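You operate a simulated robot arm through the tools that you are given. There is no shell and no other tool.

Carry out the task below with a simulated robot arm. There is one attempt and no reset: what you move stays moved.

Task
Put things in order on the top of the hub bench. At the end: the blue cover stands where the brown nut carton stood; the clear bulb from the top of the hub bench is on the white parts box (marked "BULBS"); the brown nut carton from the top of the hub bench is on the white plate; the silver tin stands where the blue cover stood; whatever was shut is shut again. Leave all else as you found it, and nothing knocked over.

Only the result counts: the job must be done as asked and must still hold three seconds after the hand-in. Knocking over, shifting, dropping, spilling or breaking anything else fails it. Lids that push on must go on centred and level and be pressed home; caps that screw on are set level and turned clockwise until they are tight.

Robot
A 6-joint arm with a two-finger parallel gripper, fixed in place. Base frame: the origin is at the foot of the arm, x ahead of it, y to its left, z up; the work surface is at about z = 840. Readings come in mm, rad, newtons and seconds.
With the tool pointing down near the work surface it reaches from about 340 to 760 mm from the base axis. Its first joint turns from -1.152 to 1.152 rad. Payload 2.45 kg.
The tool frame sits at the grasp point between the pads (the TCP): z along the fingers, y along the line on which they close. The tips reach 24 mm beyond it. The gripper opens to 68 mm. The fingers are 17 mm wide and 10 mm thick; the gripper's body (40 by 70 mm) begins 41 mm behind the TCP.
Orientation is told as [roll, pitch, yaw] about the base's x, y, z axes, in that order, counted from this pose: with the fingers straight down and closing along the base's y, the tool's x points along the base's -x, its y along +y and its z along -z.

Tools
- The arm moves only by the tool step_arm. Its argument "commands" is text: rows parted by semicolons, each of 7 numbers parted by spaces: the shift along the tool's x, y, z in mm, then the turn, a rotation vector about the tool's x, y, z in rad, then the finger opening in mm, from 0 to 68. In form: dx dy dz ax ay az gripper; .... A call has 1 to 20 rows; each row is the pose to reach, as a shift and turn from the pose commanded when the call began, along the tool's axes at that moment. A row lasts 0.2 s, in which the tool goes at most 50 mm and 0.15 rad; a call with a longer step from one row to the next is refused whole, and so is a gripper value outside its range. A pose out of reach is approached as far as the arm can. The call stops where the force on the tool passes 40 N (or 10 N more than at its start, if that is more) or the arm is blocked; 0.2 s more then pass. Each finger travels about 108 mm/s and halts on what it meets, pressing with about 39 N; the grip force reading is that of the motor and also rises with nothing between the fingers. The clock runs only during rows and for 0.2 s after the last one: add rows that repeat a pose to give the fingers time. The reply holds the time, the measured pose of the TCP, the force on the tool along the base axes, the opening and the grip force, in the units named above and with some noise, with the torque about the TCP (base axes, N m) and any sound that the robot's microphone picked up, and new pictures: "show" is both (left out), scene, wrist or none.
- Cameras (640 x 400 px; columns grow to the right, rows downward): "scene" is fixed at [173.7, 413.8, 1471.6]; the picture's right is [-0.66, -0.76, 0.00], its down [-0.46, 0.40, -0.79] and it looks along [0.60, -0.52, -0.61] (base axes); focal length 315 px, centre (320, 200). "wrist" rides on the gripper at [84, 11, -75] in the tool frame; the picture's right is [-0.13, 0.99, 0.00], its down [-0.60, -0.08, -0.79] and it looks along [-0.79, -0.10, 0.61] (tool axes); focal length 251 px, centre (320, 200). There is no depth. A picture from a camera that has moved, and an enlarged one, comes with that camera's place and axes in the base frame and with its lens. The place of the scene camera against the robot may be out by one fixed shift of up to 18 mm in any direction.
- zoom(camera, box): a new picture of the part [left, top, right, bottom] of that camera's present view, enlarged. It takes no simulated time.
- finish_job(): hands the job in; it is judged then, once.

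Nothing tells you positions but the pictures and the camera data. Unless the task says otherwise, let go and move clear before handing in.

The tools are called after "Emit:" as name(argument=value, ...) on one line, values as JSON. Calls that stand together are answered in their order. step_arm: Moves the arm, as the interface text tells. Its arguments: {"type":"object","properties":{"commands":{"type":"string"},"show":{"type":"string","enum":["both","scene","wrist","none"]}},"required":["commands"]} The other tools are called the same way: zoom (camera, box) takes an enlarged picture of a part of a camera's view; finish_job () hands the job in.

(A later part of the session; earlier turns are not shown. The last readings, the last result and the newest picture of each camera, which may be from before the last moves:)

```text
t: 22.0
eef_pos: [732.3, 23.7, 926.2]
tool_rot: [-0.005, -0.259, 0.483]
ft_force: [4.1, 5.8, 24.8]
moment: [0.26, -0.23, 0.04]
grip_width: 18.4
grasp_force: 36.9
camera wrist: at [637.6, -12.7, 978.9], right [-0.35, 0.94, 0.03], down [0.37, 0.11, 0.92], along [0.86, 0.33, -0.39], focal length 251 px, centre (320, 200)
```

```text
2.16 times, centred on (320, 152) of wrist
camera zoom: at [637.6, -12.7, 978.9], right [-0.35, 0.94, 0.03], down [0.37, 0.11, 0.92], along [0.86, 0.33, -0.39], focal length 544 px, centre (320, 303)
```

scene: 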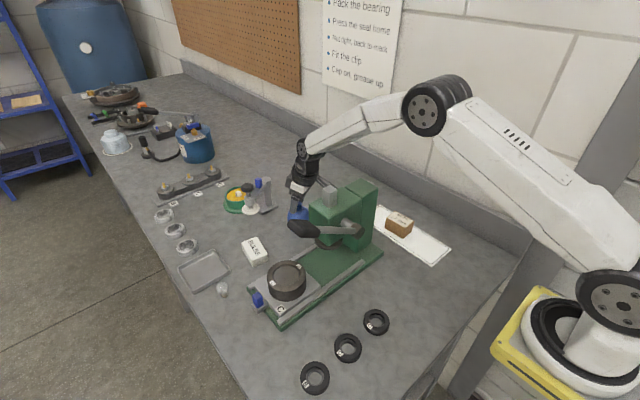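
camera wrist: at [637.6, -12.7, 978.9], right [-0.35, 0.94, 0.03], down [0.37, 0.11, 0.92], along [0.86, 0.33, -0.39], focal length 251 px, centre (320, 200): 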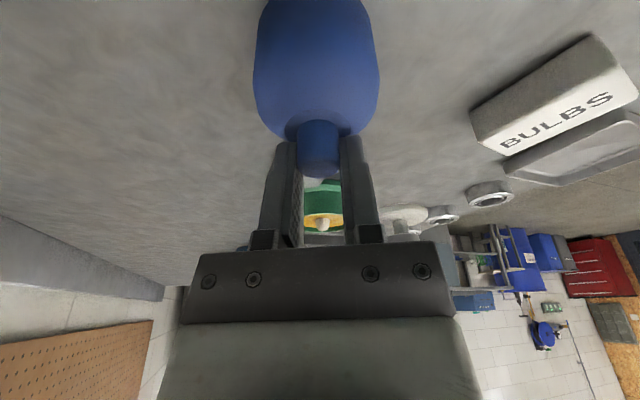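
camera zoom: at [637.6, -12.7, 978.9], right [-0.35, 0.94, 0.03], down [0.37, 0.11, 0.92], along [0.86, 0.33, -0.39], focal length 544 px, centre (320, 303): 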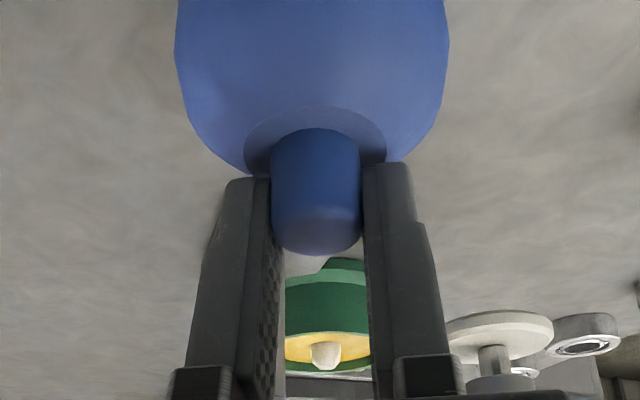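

Gripped at 18.4 mm with the tips lightly on the collar. I'll lift gently 35 mm and look beneath.

Emit:
step_arm(commands="-0.7 0 -2.9 0 0 0 10; -1.5 0 -5.8 0 0 0 10; -4 0 -15 0 0 0 10; -8.7 0 -33.9 0 0 0 10; -8.7 0 -33.9 0 0 0 10")

Emit:
zoom(camera="scene", box=[250, 130, 370, 250])

Emit:
zoom(camera="wrist", box=[170, 0, 470, 245])

```text
t: 23.2
eef_pos: [730.8, 23.4, 956.3]
tool_rot: [0.002, -0.248, 0.481]
ft_force: [0.0, 0.2, -0.3]
moment: [0.03, -0.01, -0.01]
grip_width: 18.4
grasp_force: 36.4
camera wrist: at [636.8, -12.6, 1010.4], right [-0.35, 0.94, 0.03], down [0.38, 0.11, 0.92], along [0.86, 0.33, -0.4], focal length 251 px, centre (320, 200)
```

scene: 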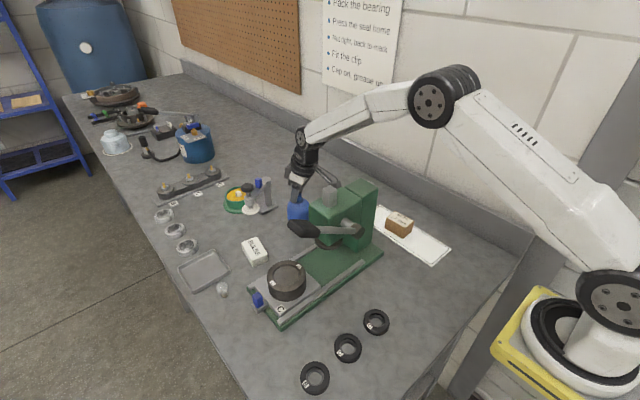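
wrist: 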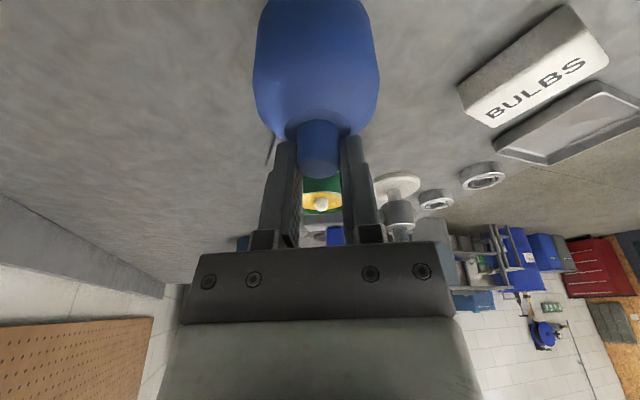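

```text
3.33 times, centred on (310, 190) of scene
camera zoom: at [173.7, 413.8, 1471.6], right [-0.66, -0.76, 0.0], down [-0.46, 0.4, -0.79], along [0.6, -0.52, -0.61], focal length 1049 px, centre (353, 233)
```

zoom: 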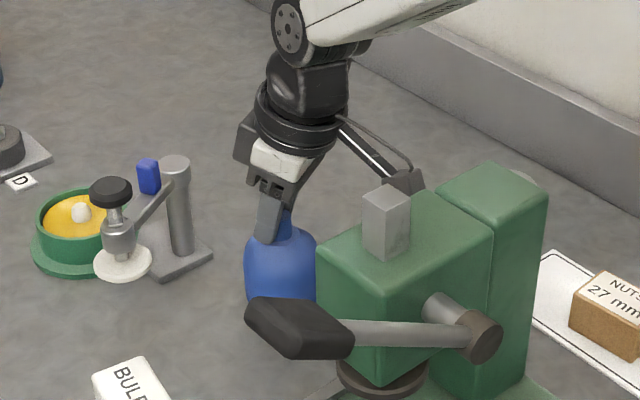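

```text
1.63 times, centred on (320, 122) of wrist
camera zoom: at [636.8, -12.6, 1010.4], right [-0.35, 0.94, 0.03], down [0.38, 0.11, 0.92], along [0.86, 0.33, -0.4], focal length 410 px, centre (320, 326)
```

zoom: 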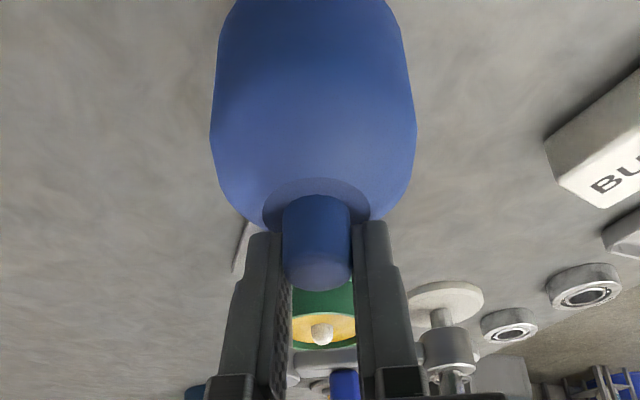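

The cover came up cleanly. In case something stands under it, I'll lift it a further 65 mm before any sideways move.

Emit:
step_arm(commands="-5 0 -20 0 0 0 10; -10.7 0 -42 0 0 0 10; -16 0 -63 0 0 0 10; -16 0 -63 0 0 0 10")

Emit:
zoom(camera="scene", box=[250, 130, 370, 250])

Emit:
zoom(camera="wrist", box=[170, 0, 470, 245])

```text
t: 24.2
eef_pos: [729.7, 24.1, 1021.8]
tool_rot: [0.003, -0.25, 0.48]
ft_force: [-0.2, -0.2, -0.7]
moment: [0.0, 0.02, 0.0]
grip_width: 18.5
grasp_force: 36.8
camera wrist: at [636.7, -11.8, 1074.9], right [-0.35, 0.94, 0.03], down [0.38, 0.11, 0.92], along [0.86, 0.33, -0.4], focal length 251 px, centre (320, 200)
```

scene: 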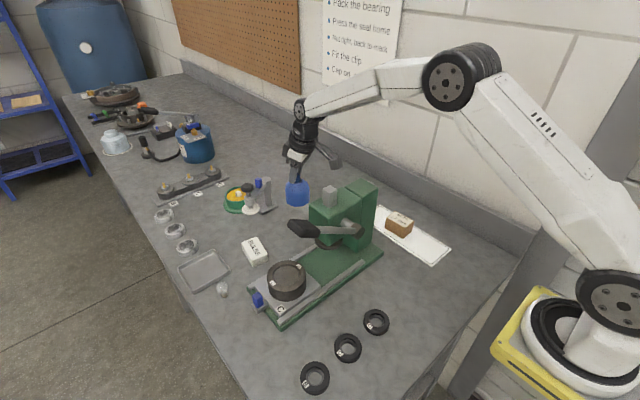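
wrist: 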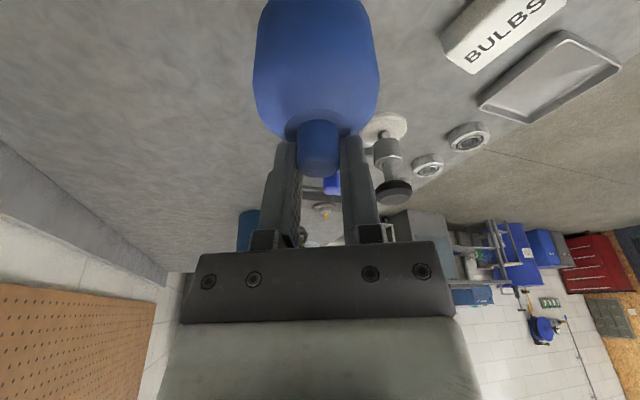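

```text
3.33 times, centred on (310, 190) of scene
camera zoom: at [173.7, 413.8, 1471.6], right [-0.66, -0.76, 0.0], down [-0.46, 0.4, -0.79], along [0.6, -0.52, -0.61], focal length 1049 px, centre (353, 233)
```

zoom: 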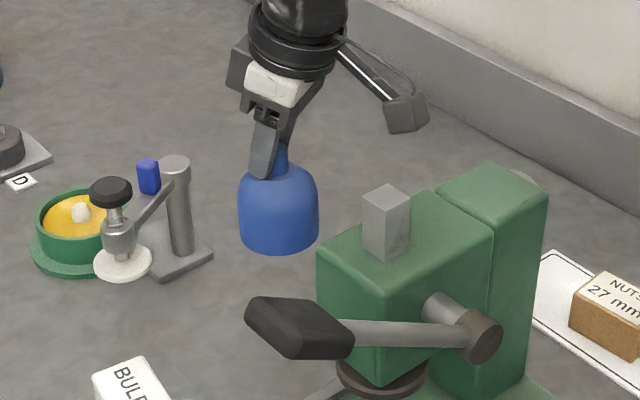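

```text
1.63 times, centred on (320, 122) of wrist
camera zoom: at [636.7, -11.8, 1074.9], right [-0.35, 0.94, 0.03], down [0.38, 0.11, 0.92], along [0.86, 0.33, -0.4], focal length 410 px, centre (320, 326)
```

zoom: 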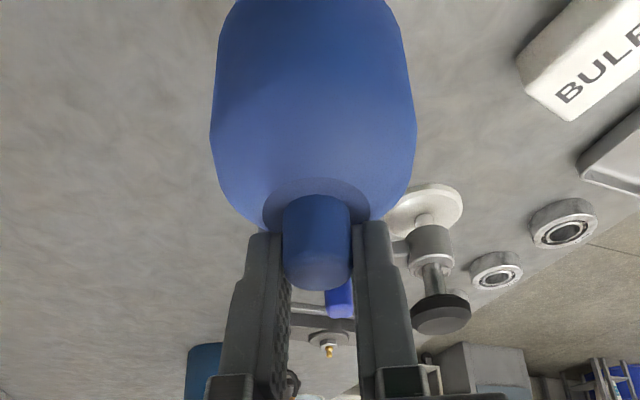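

Nothing came up with it and the cover hangs level. I'll carry it to the carton's old spot, (770,-116), lowering on the way.

Emit:
step_arm(commands="9 -34 -2.3 0.0287 0 0.1124 10; 18.4 -69 -4.7 0.0574 0 0.2248 10; 27.4 -94 17 0.0861 0 0.3372 10; 36.4 -118 39 0.1148 0 0.4496 10; 45.3 -142.8 60.6 0.1435 0 0.562 10; 45.3 -142.8 60.6 0.1435 0 0.562 10")

Emit:
zoom(camera="scene", box=[250, 130, 370, 250])

```text
t: 25.6
eef_pos: [770.0, -117.9, 952.4]
tool_rot: [0.0, -0.25, -0.101]
ft_force: [0.4, 0.6, -0.7]
moment: [-0.01, 0.0, -0.02]
grip_width: 18.5
grasp_force: 36.8
camera wrist: at [671.6, -97.5, 1005.2], right [0.22, 0.97, 0.03], down [0.38, -0.12, 0.92], along [0.9, -0.19, -0.4], focal length 251 px, centre (320, 200)
```

scene: 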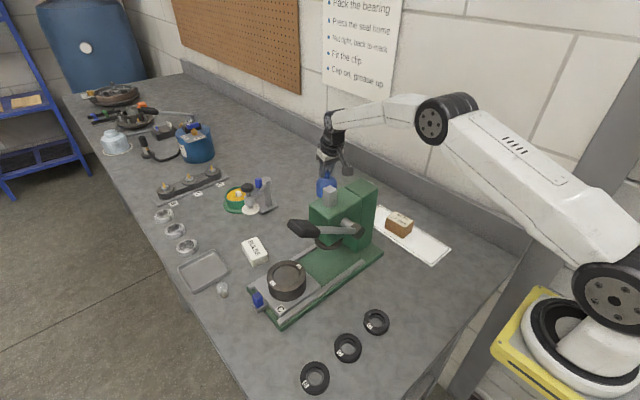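
wrist: 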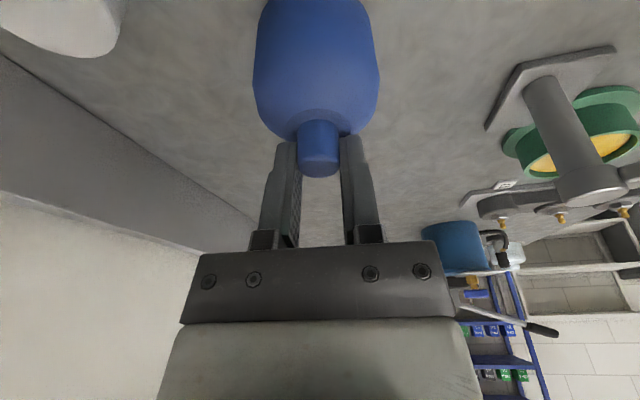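

```text
3.33 times, centred on (310, 190) of scene
camera zoom: at [173.7, 413.8, 1471.6], right [-0.66, -0.76, 0.0], down [-0.46, 0.4, -0.79], along [0.6, -0.52, -0.61], focal length 1049 px, centre (353, 233)
```

zoom: 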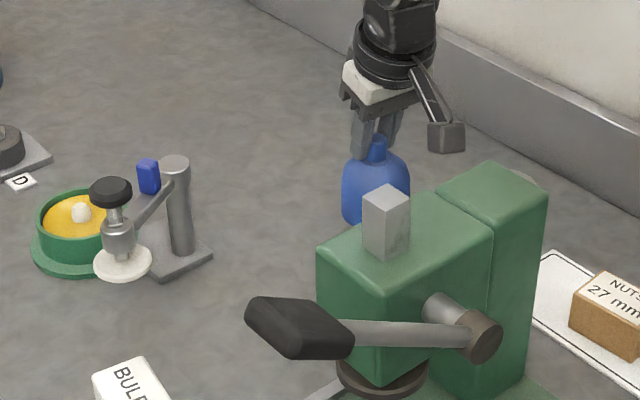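

I'm over the carton's old spot. I'll lower it slowly to the bench.

Emit:
step_arm(commands="2.5 0.7 9.7 0 0 0 10; 5 1.5 19.4 0 0 0 10; 5.7 1.5 22.3 0 0 0 10; 6.2 1.5 24.2 0 0 0 10; 6.7 1.5 26.2 0 0 0 10; 6.7 1.5 26.2 0 0 0 10", show="scene")

```text
t: 27.0
eef_pos: [770.9, -115.9, 928.2]
tool_rot: [0.0, -0.254, -0.1]
ft_force: [-1.9, 0.8, 8.8]
moment: [-0.03, -0.08, -0.05]
grip_width: 18.4
grasp_force: 36.6
```

scene: 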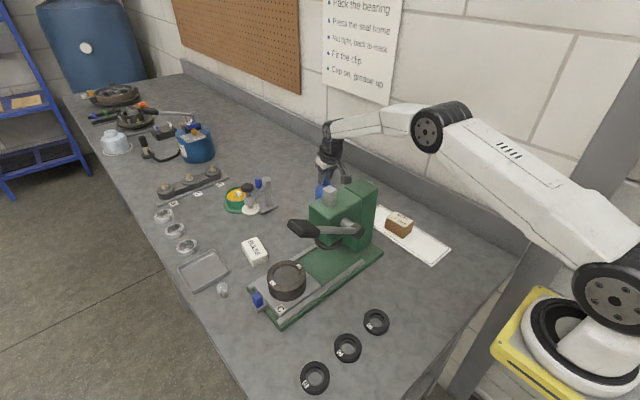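

The cover touches down with a light 9 N. I'll release it and retreat along the tool axis.

Emit:
step_arm(commands="0 0 0 0 0 0 20; 0 0 0 0 0 0 26; 0 0 0 0 0 0 34; 0 0 0 0 0 0 40; 0 0 -25 0 0 0 40; 0 0 -60 0 0 0 40; 0 0 -100 0 0 0 40; 0 0 -100 0 0 0 40")

Emit:
zoom(camera="wrist", box=[170, 0, 470, 245])

Emit:
zoom(camera="scene", box=[250, 130, 370, 250])

```text
t: 28.8
eef_pos: [745.0, -114.1, 1022.8]
tool_rot: [0.001, -0.249, -0.1]
ft_force: [0.4, -0.2, 0.6]
moment: [0.02, -0.02, 0.0]
grip_width: 39.8
grasp_force: 0.2
camera wrist: at [646.6, -92.3, 1075.0], right [0.22, 0.97, 0.03], down [0.38, -0.12, 0.92], along [0.9, -0.19, -0.4], focal length 251 px, centre (320, 200)
```

scene: 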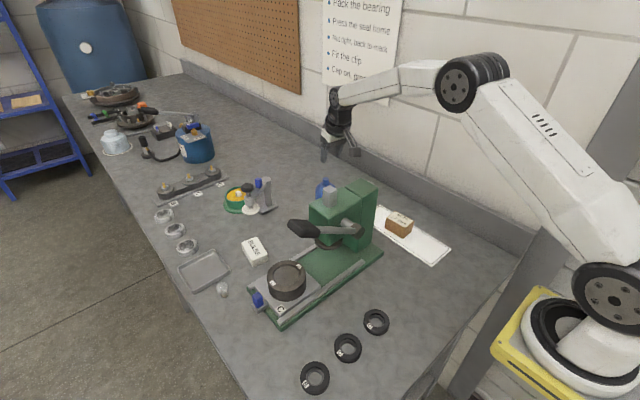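
wrist: 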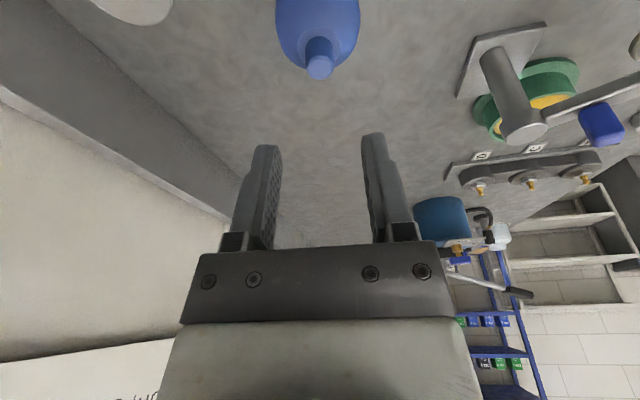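

```text
1.63 times, centred on (320, 122) of wrist
camera zoom: at [646.6, -92.3, 1075.0], right [0.22, 0.97, 0.03], down [0.38, -0.12, 0.92], along [0.9, -0.19, -0.4], focal length 410 px, centre (320, 326)
```

zoom: 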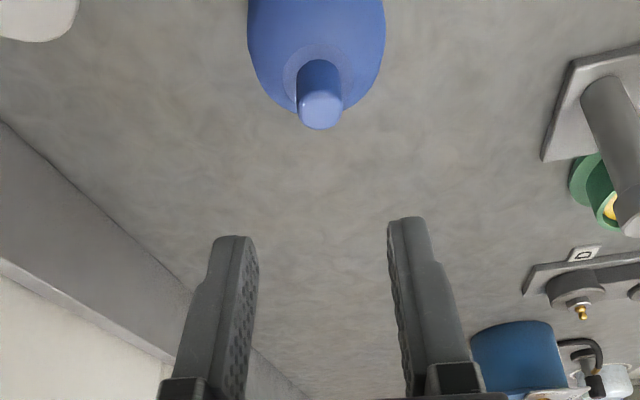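

```text
3.33 times, centred on (310, 190) of scene
camera zoom: at [173.7, 413.8, 1471.6], right [-0.66, -0.76, 0.0], down [-0.46, 0.4, -0.79], along [0.6, -0.52, -0.61], focal length 1049 px, centre (353, 233)
```

zoom: 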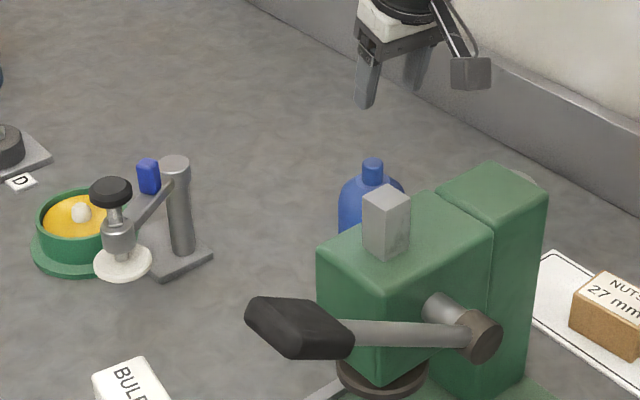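

The blue cover is standing upright at the carton's old spot. Next I'll go above the silver tin, tool vertical and fingers fully open.

Emit:
step_arm(commands="8.4 -31.5 9 -0.0031 0.0622 -0.025 68; 16.7 -63 18 -0.0062 0.1245 -0.05 68; 25 -94.5 27 -0.0093 0.1867 -0.075 68; 33.4 -126 35.9 -0.01245 0.249 -0.1 68; 33.4 -126 35.9 -0.01245 0.249 -0.1 68")

Emit:
zoom(camera="wrist", box=[220, 0, 420, 245])

```text
t: 30.0
eef_pos: [709.2, -238.5, 980.1]
tool_rot: [-0.001, -0.001, 0.001]
ft_force: [0.3, 0.2, -0.3]
moment: [-0.01, -0.02, 0.01]
grip_width: 68.0
grasp_force: 0.1
camera wrist: at [625.0, -226.8, 1056.8], right [0.13, 0.99, 0.0], down [0.6, -0.08, 0.79], along [0.79, -0.1, -0.61], focal length 251 px, centre (320, 200)
```

scene: 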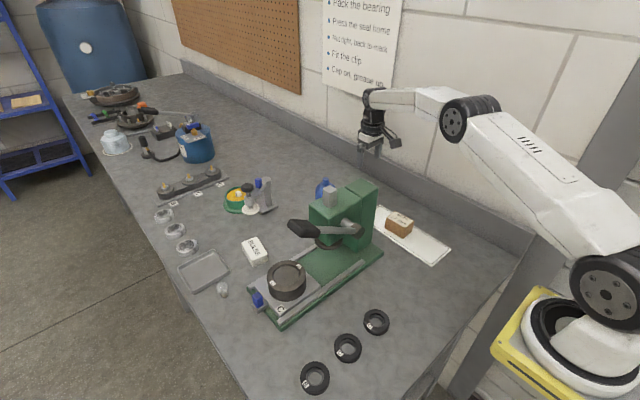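
wrist: 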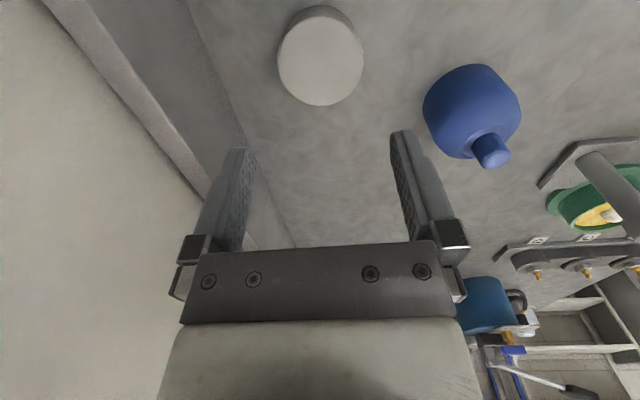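

```text
1.63 times, centred on (320, 122) of wrist
camera zoom: at [625.0, -226.8, 1056.8], right [0.13, 0.99, 0.0], down [0.6, -0.08, 0.79], along [0.79, -0.1, -0.61], focal length 410 px, centre (320, 326)
```

zoom: 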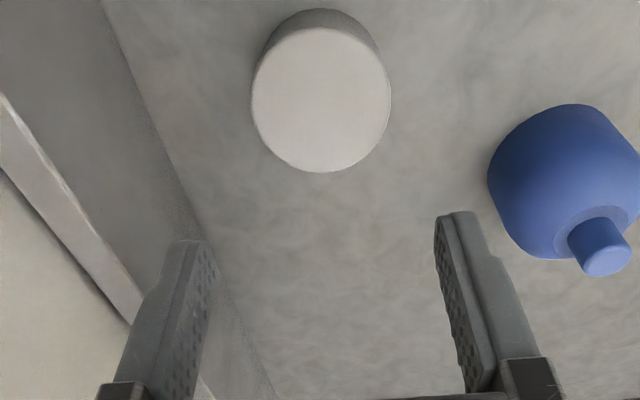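

The tin's top centre works out at (713.5,-236.4), about 63 mm across and 22 mm tall. I'll go down to just above it and check the alignment, since the clearance is tight.

Emit:
step_arm(commands="-4.3 2 29 0 0 0 68; -4.3 2 58 0 0 0 68; -4.3 2 85 0 0 0 68; -4.3 2 85 0 0 0 68")

Emit:
zoom(camera="wrist", box=[170, 40, 470, 245])

```text
t: 31.0
eef_pos: [714.7, -235.0, 893.8]
tool_rot: [0.0, -0.003, 0.002]
ft_force: [-0.2, -0.4, -0.4]
moment: [-0.01, -0.02, 0.0]
grip_width: 68.0
grasp_force: 0.0
camera wrist: at [630.3, -224.1, 969.7], right [0.13, 0.99, 0.0], down [0.6, -0.08, 0.79], along [0.79, -0.1, -0.61], focal length 251 px, centre (320, 200)
```

scene: 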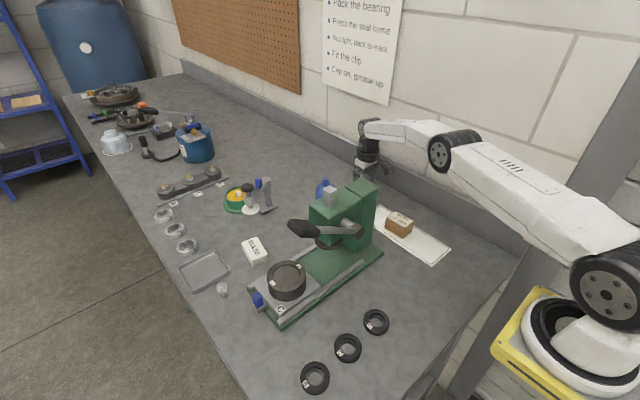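
wrist: 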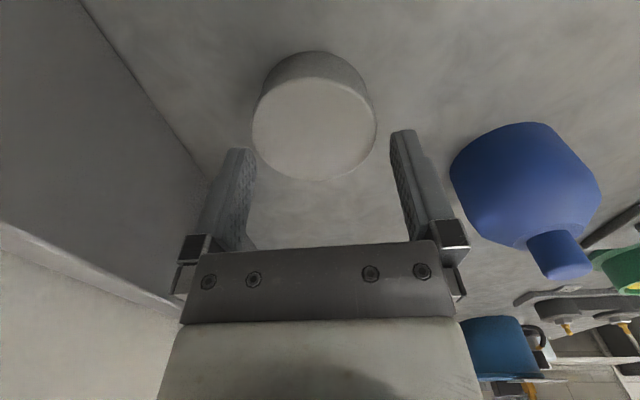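

```text
1.95 times, centred on (320, 142) of wrist
camera zoom: at [630.3, -224.1, 969.7], right [0.13, 0.99, 0.0], down [0.6, -0.08, 0.79], along [0.79, -0.1, -0.61], focal length 491 px, centre (320, 312)
```

zoom: 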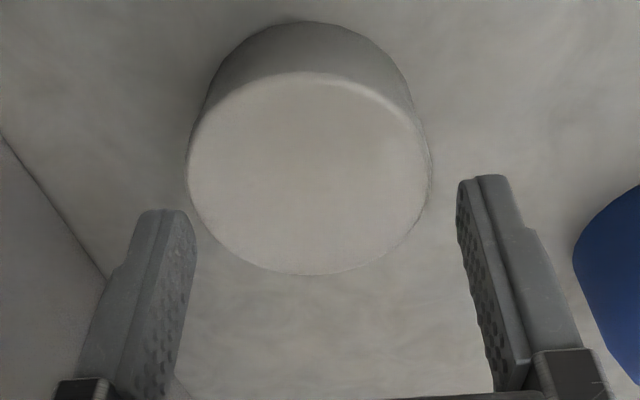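

The tin sits about 2–2.5 mm toward -y of the grip centre. I'll shift and go down in small steps, watching the force.

Emit:
step_arm(commands="0 -2.4 0 0 0 0 68; 0 -2.4 4 0 0 0 68; 0 -2.4 8 0 0 0 68; 0 -2.4 10 0 0 0 68; 0 -2.4 12 0 0 0 68; 0 -2.4 13 0 0 0 68; 0 -2.4 13 0 0 0 68")

Emit:
zoom(camera="wrist", box=[170, 40, 470, 245])

```text
t: 32.6
eef_pos: [715.0, -236.8, 881.7]
tool_rot: [0.0, 0.001, 0.0]
ft_force: [-0.2, 0.6, -0.3]
moment: [0.0, -0.02, -0.01]
grip_width: 68.1
grasp_force: 0.1
camera wrist: at [630.3, -225.6, 958.0], right [0.13, 0.99, 0.0], down [0.6, -0.08, 0.79], along [0.79, -0.1, -0.61], focal length 251 px, centre (320, 200)
```

scene: 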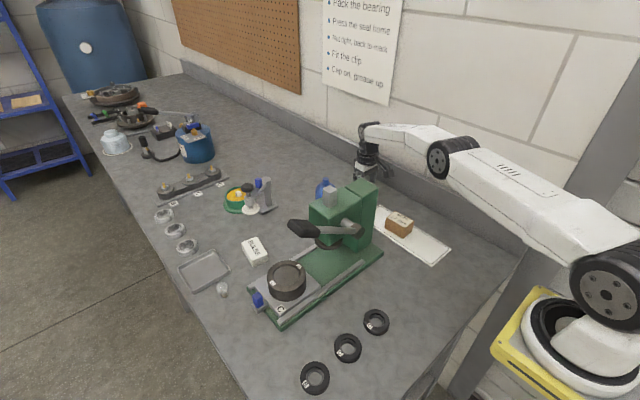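
wrist: 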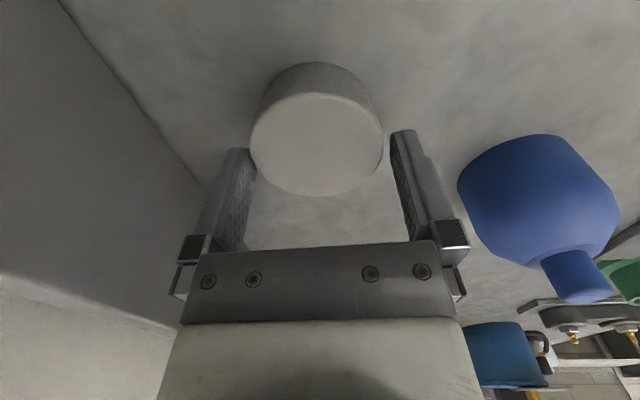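

```text
1.95 times, centred on (320, 142) of wrist
camera zoom: at [630.3, -225.6, 958.0], right [0.13, 0.99, 0.0], down [0.6, -0.08, 0.79], along [0.79, -0.1, -0.61], focal length 491 px, centre (320, 312)
```

zoom: 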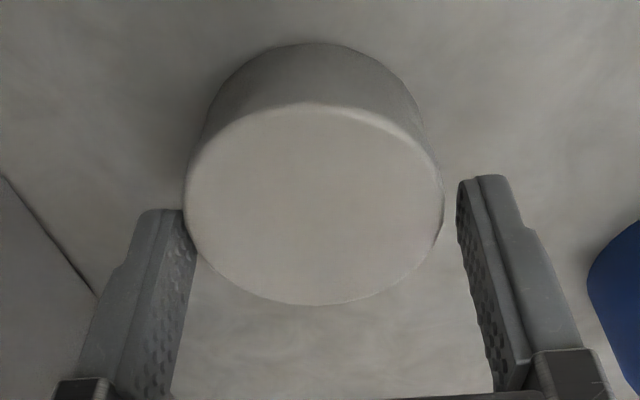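

The tips are already below the tin's rim with no contact, and it is centred within about 0.5 mm. I'll go down the rest and grip.

Emit:
step_arm(commands="0 -0.3 4 0 0 0 68; 0 -0.3 8 0 0 0 68; 0 -0.3 11 0 0 0 68; 0 -0.3 13 0 0 0 68; 0 -0.3 13 0 0 0 62; 0 -0.3 13 0 0 0 55; 0 -0.3 13 0 0 0 50; 0 -0.3 13 0 0 0 50", show="wrist")

```text
t: 34.4
eef_pos: [714.7, -236.6, 868.5]
tool_rot: [0.002, 0.0, -0.002]
ft_force: [-0.1, 0.5, -0.4]
moment: [0.02, 0.05, -0.02]
grip_width: 60.3
grasp_force: 39.0
camera wrist: at [630.5, -225.6, 944.3], right [0.13, 0.99, 0.0], down [0.6, -0.08, 0.79], along [0.79, -0.1, -0.61], focal length 251 px, centre (320, 200)
```

wrist: 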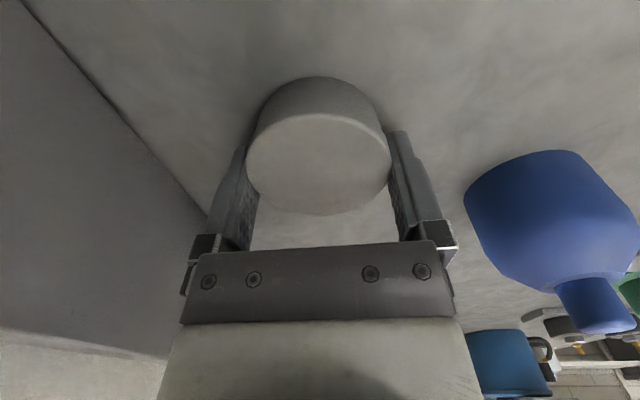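

Gripped at 60 mm. I'll lift 40 mm and check that it hangs level.

Emit:
step_arm(commands="0 0 -5 0 0 0 50; 0 0 -20 0 0 0 50; 0 0 -40 0 0 0 50; 0 0 -60 0 0 0 50; 0 0 -60 0 0 0 50")

Emit:
zoom(camera="wrist", box=[170, 40, 470, 245])

Emit:
zoom(camera="scene", box=[320, 100, 440, 220])

```text
t: 35.6
eef_pos: [714.7, -236.2, 929.2]
tool_rot: [-0.001, -0.001, -0.001]
ft_force: [0.9, -0.5, -1.3]
moment: [0.04, 0.02, 0.0]
grip_width: 60.3
grasp_force: 38.7
camera wrist: at [630.3, -225.5, 1005.4], right [0.13, 0.99, 0.0], down [0.6, -0.08, 0.79], along [0.79, -0.1, -0.61], focal length 251 px, centre (320, 200)
```

scene: 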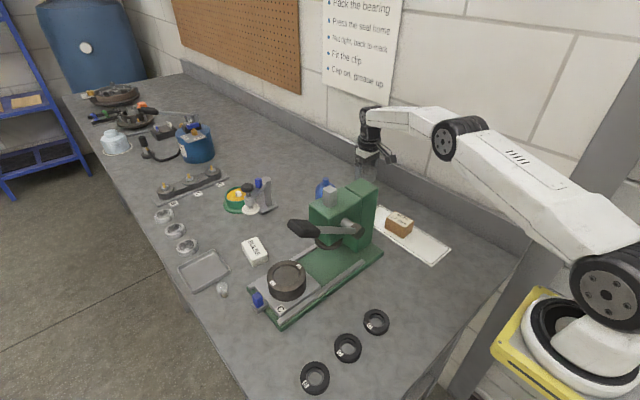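
wrist: 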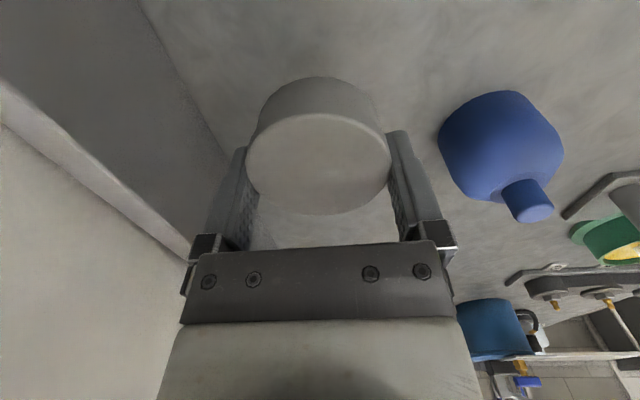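

```text
1.95 times, centred on (320, 142) of wrist
camera zoom: at [630.3, -225.5, 1005.4], right [0.13, 0.99, 0.0], down [0.6, -0.08, 0.79], along [0.79, -0.1, -0.61], focal length 491 px, centre (320, 312)
```

zoom: 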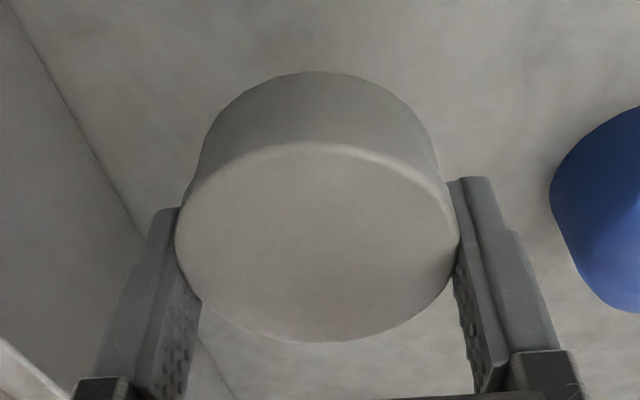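

```text
3.33 times, centred on (380, 160) of scene
camera zoom: at [173.7, 413.8, 1471.6], right [-0.66, -0.76, 0.0], down [-0.46, 0.4, -0.79], along [0.6, -0.52, -0.61], focal length 1049 px, centre (120, 333)
```

zoom: 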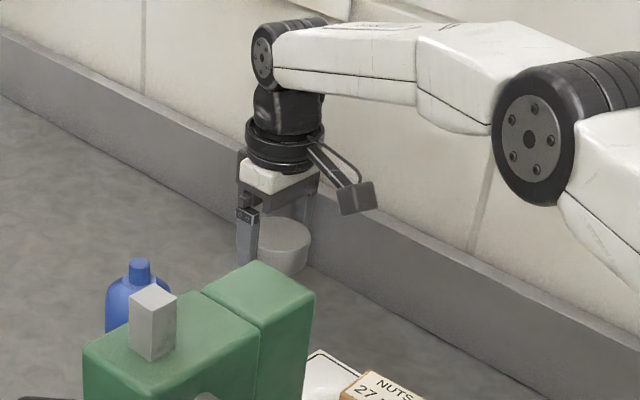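

The tin hangs level, with its centre about 5 mm inward of the grip point. I'll carry it above the cover's height to the cover's old spot at (731,23.5).

Emit:
step_arm(commands="0 0 -25 0 0 0 50; 0 0 -48 0 0 0 50; 0 43 -48 0 0 0 50; 0 86 -48 0 0 0 50; -4 129 -48 0 0 0 50; -8 172 -48 0 0 0 50; -14 215 -48 0 0 0 50; -21 259.7 -48 0 0 0 50; -21 259.7 -48 0 0 0 50")

Emit:
zoom(camera="scene", box=[250, 130, 370, 250])

```text
t: 37.6
eef_pos: [734.5, 21.6, 976.2]
tool_rot: [0.0, -0.001, -0.001]
ft_force: [-0.5, -0.3, -0.9]
moment: [0.0, 0.02, -0.03]
grip_width: 60.5
grasp_force: 39.3
camera wrist: at [650.4, 33.7, 1052.3], right [0.13, 0.99, 0.0], down [0.6, -0.08, 0.79], along [0.79, -0.1, -0.61], focal length 251 px, centre (320, 200)
```

scene: 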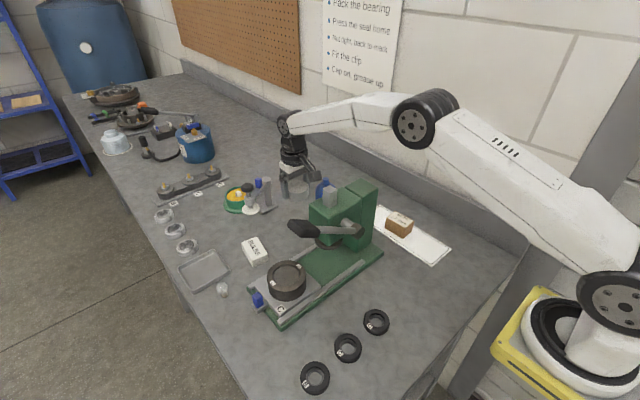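
wrist: 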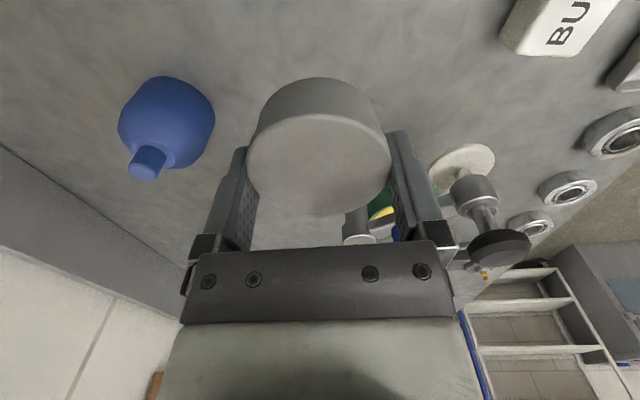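

```text
3.33 times, centred on (310, 190) of scene
camera zoom: at [173.7, 413.8, 1471.6], right [-0.66, -0.76, 0.0], down [-0.46, 0.4, -0.79], along [0.6, -0.52, -0.61], focal length 1049 px, centre (353, 233)
```

zoom: 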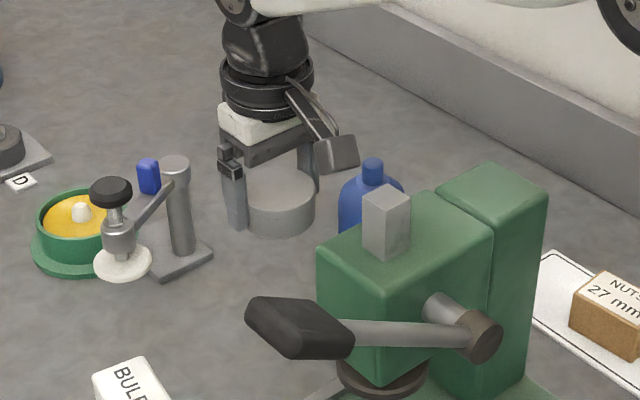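

The spot below looks clear. I'll lower in stages, watching the forearm against the press.

Emit:
step_arm(commands="-1 1.5 30 0 0 0 50; -1 1.5 60 0 0 0 50; -1 1.5 80 0 0 0 50; -1 1.5 80 0 0 0 50")

Emit:
zoom(camera="scene", box=[250, 90, 430, 250])

```text
t: 38.6
eef_pos: [736.9, 24.8, 896.8]
tool_rot: [0.0, -0.002, 0.0]
ft_force: [-0.1, -0.3, -0.4]
moment: [0.0, -0.03, 0.02]
grip_width: 60.4
grasp_force: 39.1
camera wrist: at [652.4, 35.9, 972.4], right [0.13, 0.99, 0.0], down [0.6, -0.08, 0.79], along [0.79, -0.1, -0.61], focal length 251 px, centre (320, 200)
```

scene: 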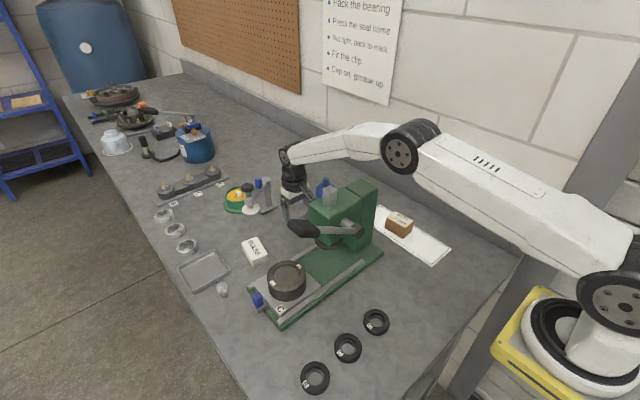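
wrist: 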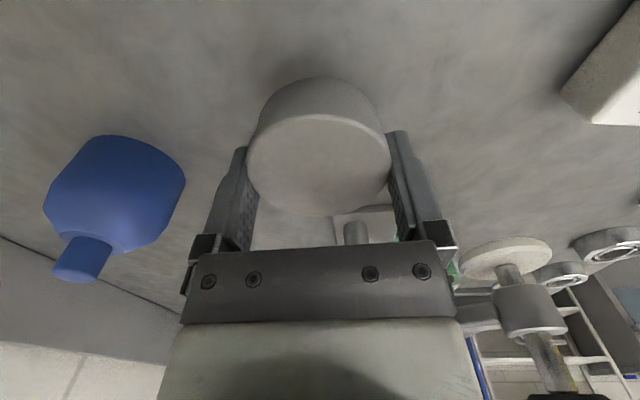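

```text
2.50 times, centred on (340, 170) of scene
camera zoom: at [173.7, 413.8, 1471.6], right [-0.66, -0.76, 0.0], down [-0.46, 0.4, -0.79], along [0.6, -0.52, -0.61], focal length 786 px, centre (270, 275)
```

zoom: 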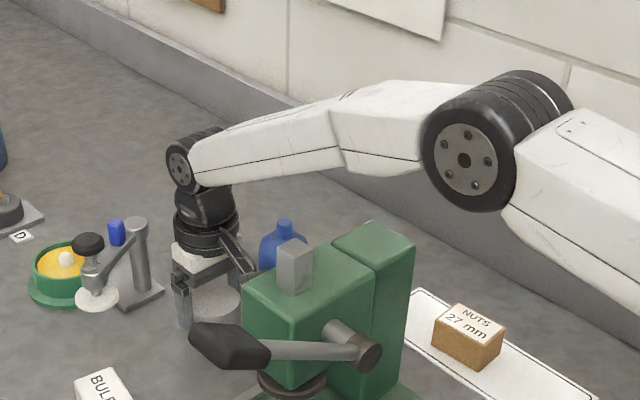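

There is plenty of clearance. I'll set the tin down.

Emit:
step_arm(commands="0 -1 15 0 0 0 50; 0 -1 23 0 0 0 50; 0 -1 26 0 0 0 50; 0 -1 28 0 0 0 50; 0 -1 29 0 0 0 50; 0 -1 29 0 0 0 50", show="none")

```text
t: 40.0
eef_pos: [735.9, 23.9, 869.1]
tool_rot: [0.003, -0.004, 0.0]
ft_force: [-2.5, 2.7, 9.0]
moment: [-0.05, 0.35, -0.12]
grip_width: 60.3
grasp_force: 39.0
```

The tin is down with a light 9 N. I'll release and rise straight up.

Emit:
step_arm(commands="0 0 -0.5 0 0 0 61; 0 0 -0.5 0 0 0 63; 0 0 -0.5 0 0 0 66; 0 0 -0.5 0 0 0 68; 0 0 -0.5 0 0 0 68; 0 0 -10 0 0 0 68; 0 0 -30 0 0 0 68; 0 0 -70 0 0 0 68; 0 0 -115 0 0 0 68; 0 0 -115 0 0 0 68")

Emit:
zoom(camera="wrist", box=[100, 0, 540, 245])

```text
t: 42.2
eef_pos: [735.7, 23.4, 983.5]
tool_rot: [0.001, 0.0, 0.0]
ft_force: [0.2, -0.4, -0.2]
moment: [-0.03, -0.01, -0.01]
grip_width: 67.7
grasp_force: 0.1
camera wrist: at [651.6, 33.6, 1058.2], right [0.13, 0.99, 0.0], down [0.6, -0.08, 0.79], along [0.79, -0.1, -0.61], focal length 251 px, centre (320, 200)
```

scene: 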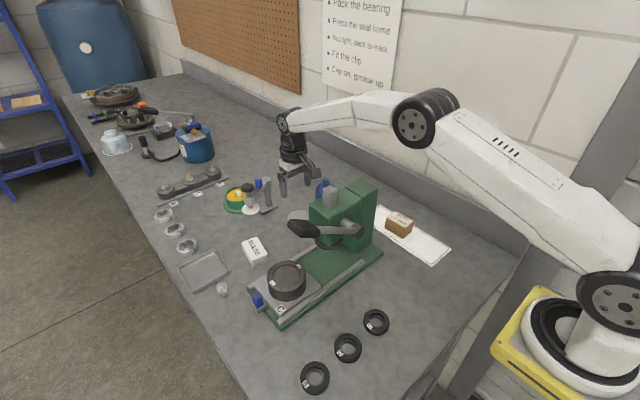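
wrist: 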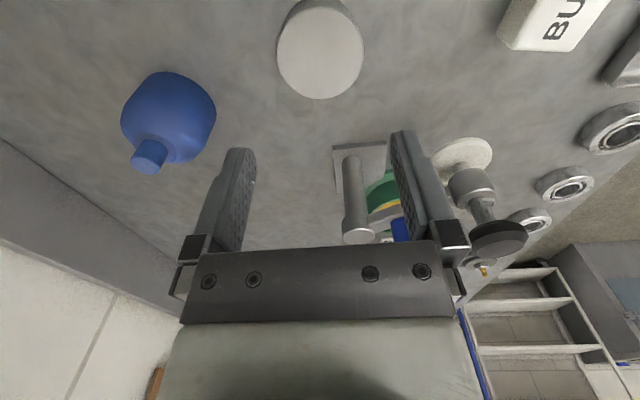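

```text
1.45 times, centred on (320, 122) of wrist
camera zoom: at [651.6, 33.6, 1058.2], right [0.13, 0.99, 0.0], down [0.6, -0.08, 0.79], along [0.79, -0.1, -0.61], focal length 366 px, centre (320, 313)
```

zoom: 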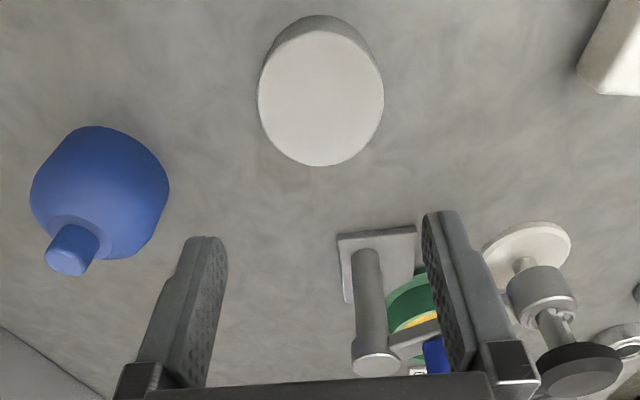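

The tin stands where the cover was. Next is the bulb near (650,302). The press lever knob at about (487,191,1098) is in that direction, so I'll stay high and outside it while I get a closer look at the bulb and the BULBS box.

Emit:
step_arm(commands="10 20 -20 0 0 0 60; 28 55 -40 0 0 0 60; 48 97 -60 0 0 0 60; 67 138 -75 0 0 0 60; 86 180 -90 0 0 0 60; 101 210 -97 0 0 0 60; 111 237 -97 0 0 0 60; 111 237 -97 0 0 0 60")

Emit:
zoom(camera="wrist", box=[240, 0, 440, 160])

Emit:
zoom(camera="scene", box=[190, 210, 310, 310])

```text
refused: row 3 steps farther than a row can; nothing moved
```

```text
2.50 times, centred on (340, 80) of wrist
camera zoom: at [651.6, 33.6, 1058.2], right [0.13, 0.99, 0.0], down [0.6, -0.08, 0.79], along [0.79, -0.1, -0.61], focal length 629 px, centre (270, 500)
```

zoom: 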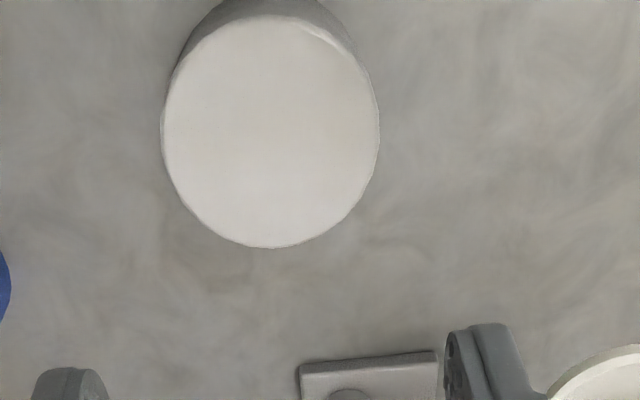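

```text
4.00 times, centred on (250, 260) of scene
camera zoom: at [173.7, 413.8, 1471.6], right [-0.66, -0.76, 0.0], down [-0.46, 0.4, -0.79], along [0.6, -0.52, -0.61], focal length 1258 px, centre (600, -40)
```

zoom: 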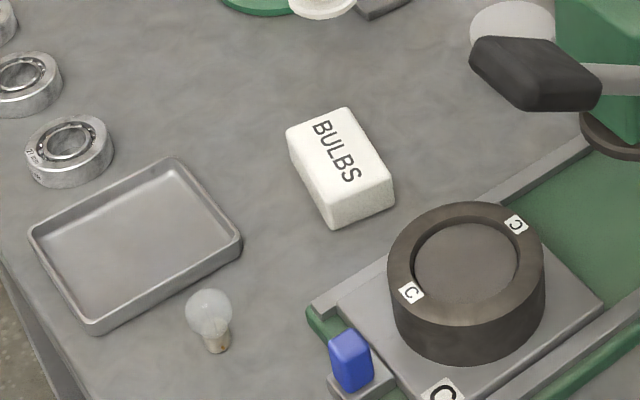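

That step was too long, so I'll redo it with smaller rows.

Emit:
step_arm(commands="10 20 -20 0 0 0 60; 25 52 -36 0 0 0 60; 40 87 -52 0 0 0 60; 56 122 -66 0 0 0 60; 71 157 -78 0 0 0 60; 85 192 -88 0 0 0 60; 99 220 -97 0 0 0 60; 111 237 -97 0 0 0 60; 111 237 -97 0 0 0 60")

Emit:
zoom(camera="wrist", box=[240, 0, 440, 160])

```text
t: 44.2
eef_pos: [625.5, 258.9, 1078.9]
tool_rot: [0.001, 0.0, 0.0]
ft_force: [0.2, -0.1, 0.4]
moment: [-0.01, -0.01, 0.0]
grip_width: 60.0
grasp_force: 0.1
camera wrist: at [540.8, 270.5, 1155.9], right [0.13, 0.99, 0.0], down [0.6, -0.08, 0.79], along [0.79, -0.1, -0.61], focal length 251 px, centre (320, 200)
```

scene: 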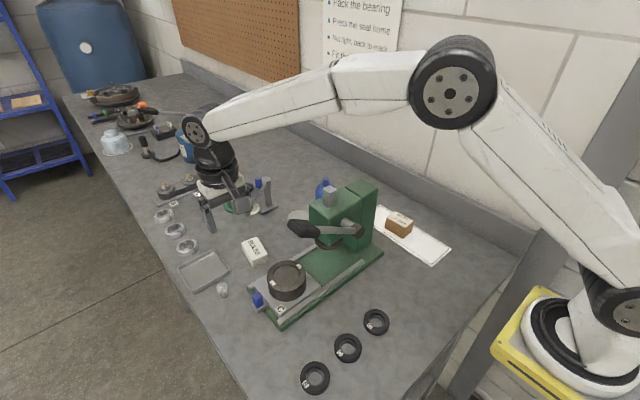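
wrist: 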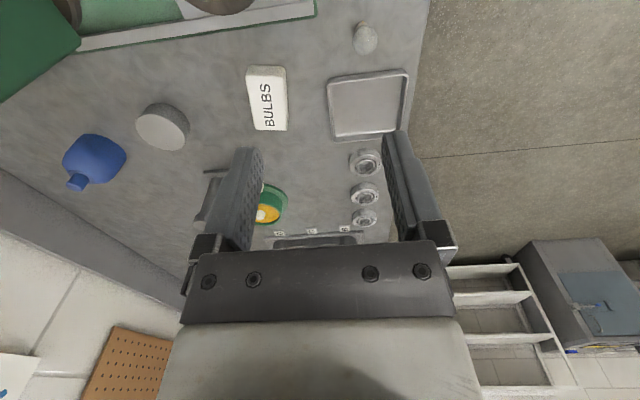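

```text
2.50 times, centred on (340, 80) of wrist
camera zoom: at [540.8, 270.5, 1155.9], right [0.13, 0.99, 0.0], down [0.6, -0.08, 0.79], along [0.79, -0.1, -0.61], focal length 629 px, centre (270, 500)
```

zoom: 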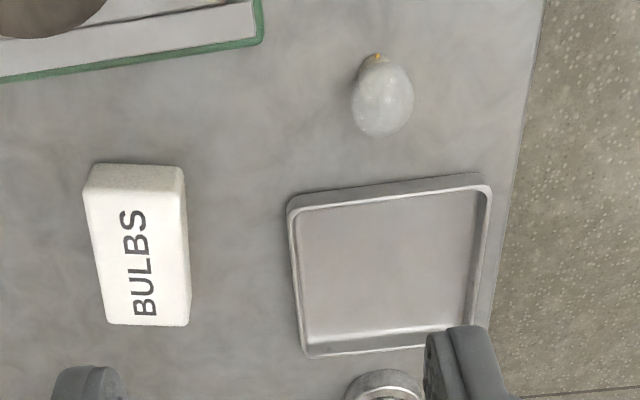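

The views place the bulb at (650.6,303), globe about 25 mm wide centred near z≈873. The BULBS box top is centred at (714,183), z≈866. To keep the forearm off the press lever I'll yaw the tool about -1.1 rad and tilt so the wrist sits toward +y.

Emit:
step_arm(commands="-2 6 5 0 0 0.1375 40; -4 12 10 0 0 0.275 40; -6 19 15 0 0 0.4125 40; -8 25 20 0 0 0.55 40; -9 32 25 0 0 0.6875 40; -11 38 30 0 0 0.825 40; -13 45 35 0 0 0.9625 40; -14.5 51 39 0 0 1.1 40; -14.5 51 39 0 0 1.1 40")

```text
t: 46.2
eef_pos: [638.9, 310.7, 1041.0]
tool_rot: [-0.001, 0.001, -1.1]
ft_force: [0.7, 0.6, -0.4]
moment: [0.0, -0.03, -0.01]
grip_width: 40.2
grasp_force: 0.1
camera wrist: at [610.7, 391.2, 1116.4], right [0.94, 0.33, 0.0], down [0.2, -0.57, 0.79], along [0.26, -0.75, -0.61], focal length 251 px, centre (320, 200)
```

scene: 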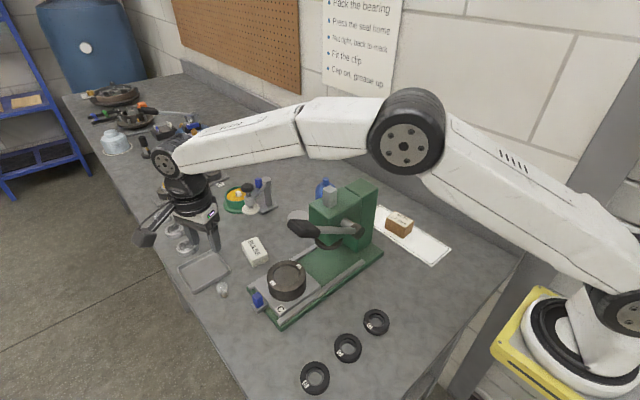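
wrist: 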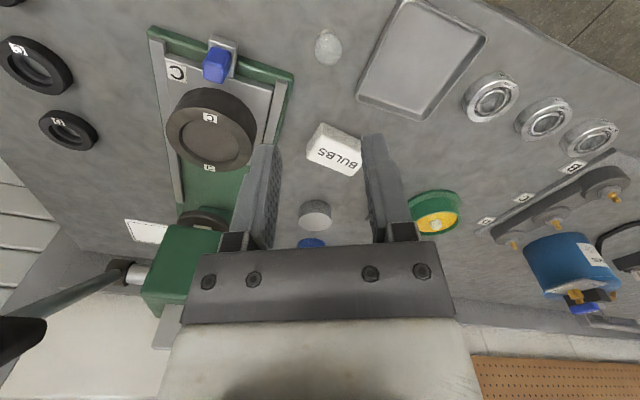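

The bulb shows at (649,303), which agrees. Now I'll tilt 0.4 and come down above it.

Emit:
step_arm(commands="-3 1.6 26 0 -0.1 0 40; -6 3.2 53 0 -0.2 0 40; -9 4.7 80 0 -0.3 0 40; -11.9 6.3 106 0 -0.4 0 40; -11.9 6.3 106 0 -0.4 0 40")

Emit:
zoom(camera="wrist", box=[220, 0, 420, 160])

Emit:
zoom(camera="scene", box=[120, 100, 440, 310])

```text
t: 47.4
eef_pos: [650.3, 303.3, 935.1]
tool_rot: [0.002, -0.4, -1.102]
ft_force: [-0.1, -0.2, 0.6]
moment: [-0.02, -0.01, 0.0]
grip_width: 40.1
grasp_force: 0.0
camera wrist: at [611.5, 404.2, 972.1], right [0.94, 0.34, 0.05], down [0.04, -0.26, 0.97], along [0.35, -0.9, -0.25], focal length 251 px, centre (320, 200)
```

scene: 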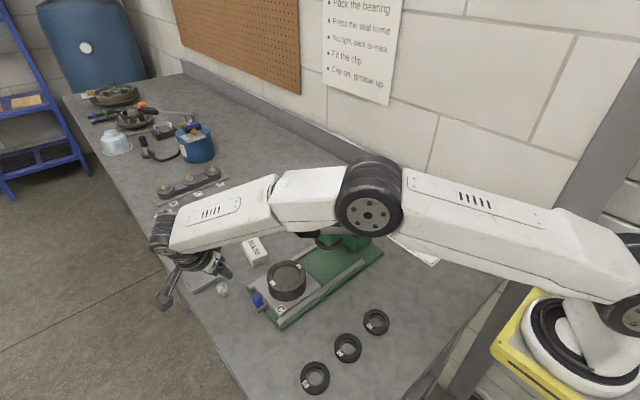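
wrist: 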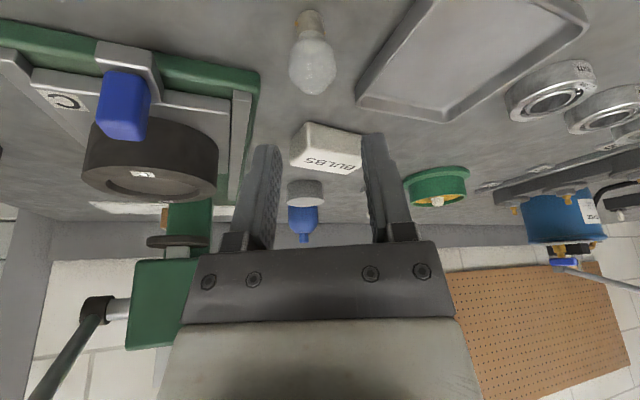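

```text
2.50 times, centred on (320, 80) of wrist
camera zoom: at [611.5, 404.2, 972.1], right [0.94, 0.34, 0.05], down [0.04, -0.26, 0.97], along [0.35, -0.9, -0.25], focal length 629 px, centre (320, 500)
```

zoom: 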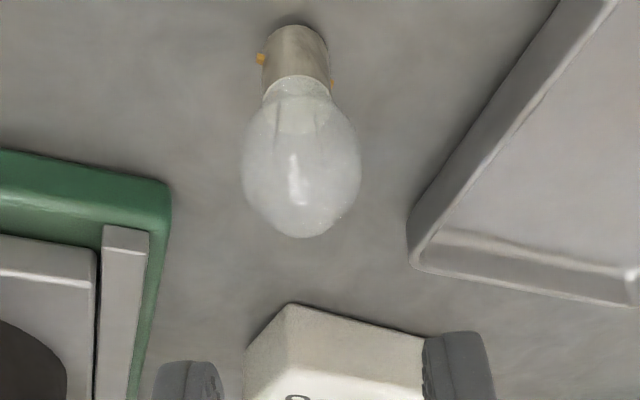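

```text
1.90 times, centred on (280, 205) of scene
camera zoom: at [173.7, 413.8, 1471.6], right [-0.66, -0.76, 0.0], down [-0.46, 0.4, -0.79], along [0.6, -0.52, -0.61], focal length 599 px, centre (396, 190)
```

zoom: 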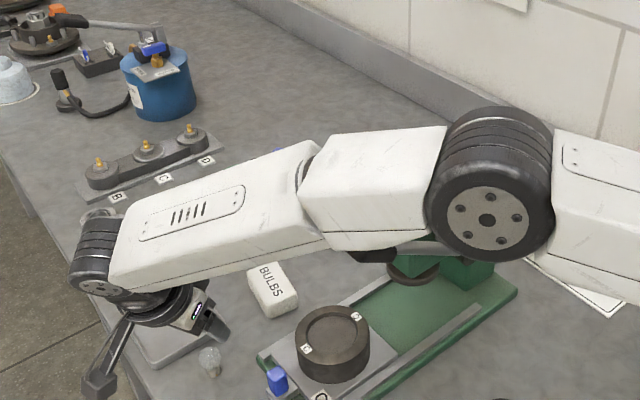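

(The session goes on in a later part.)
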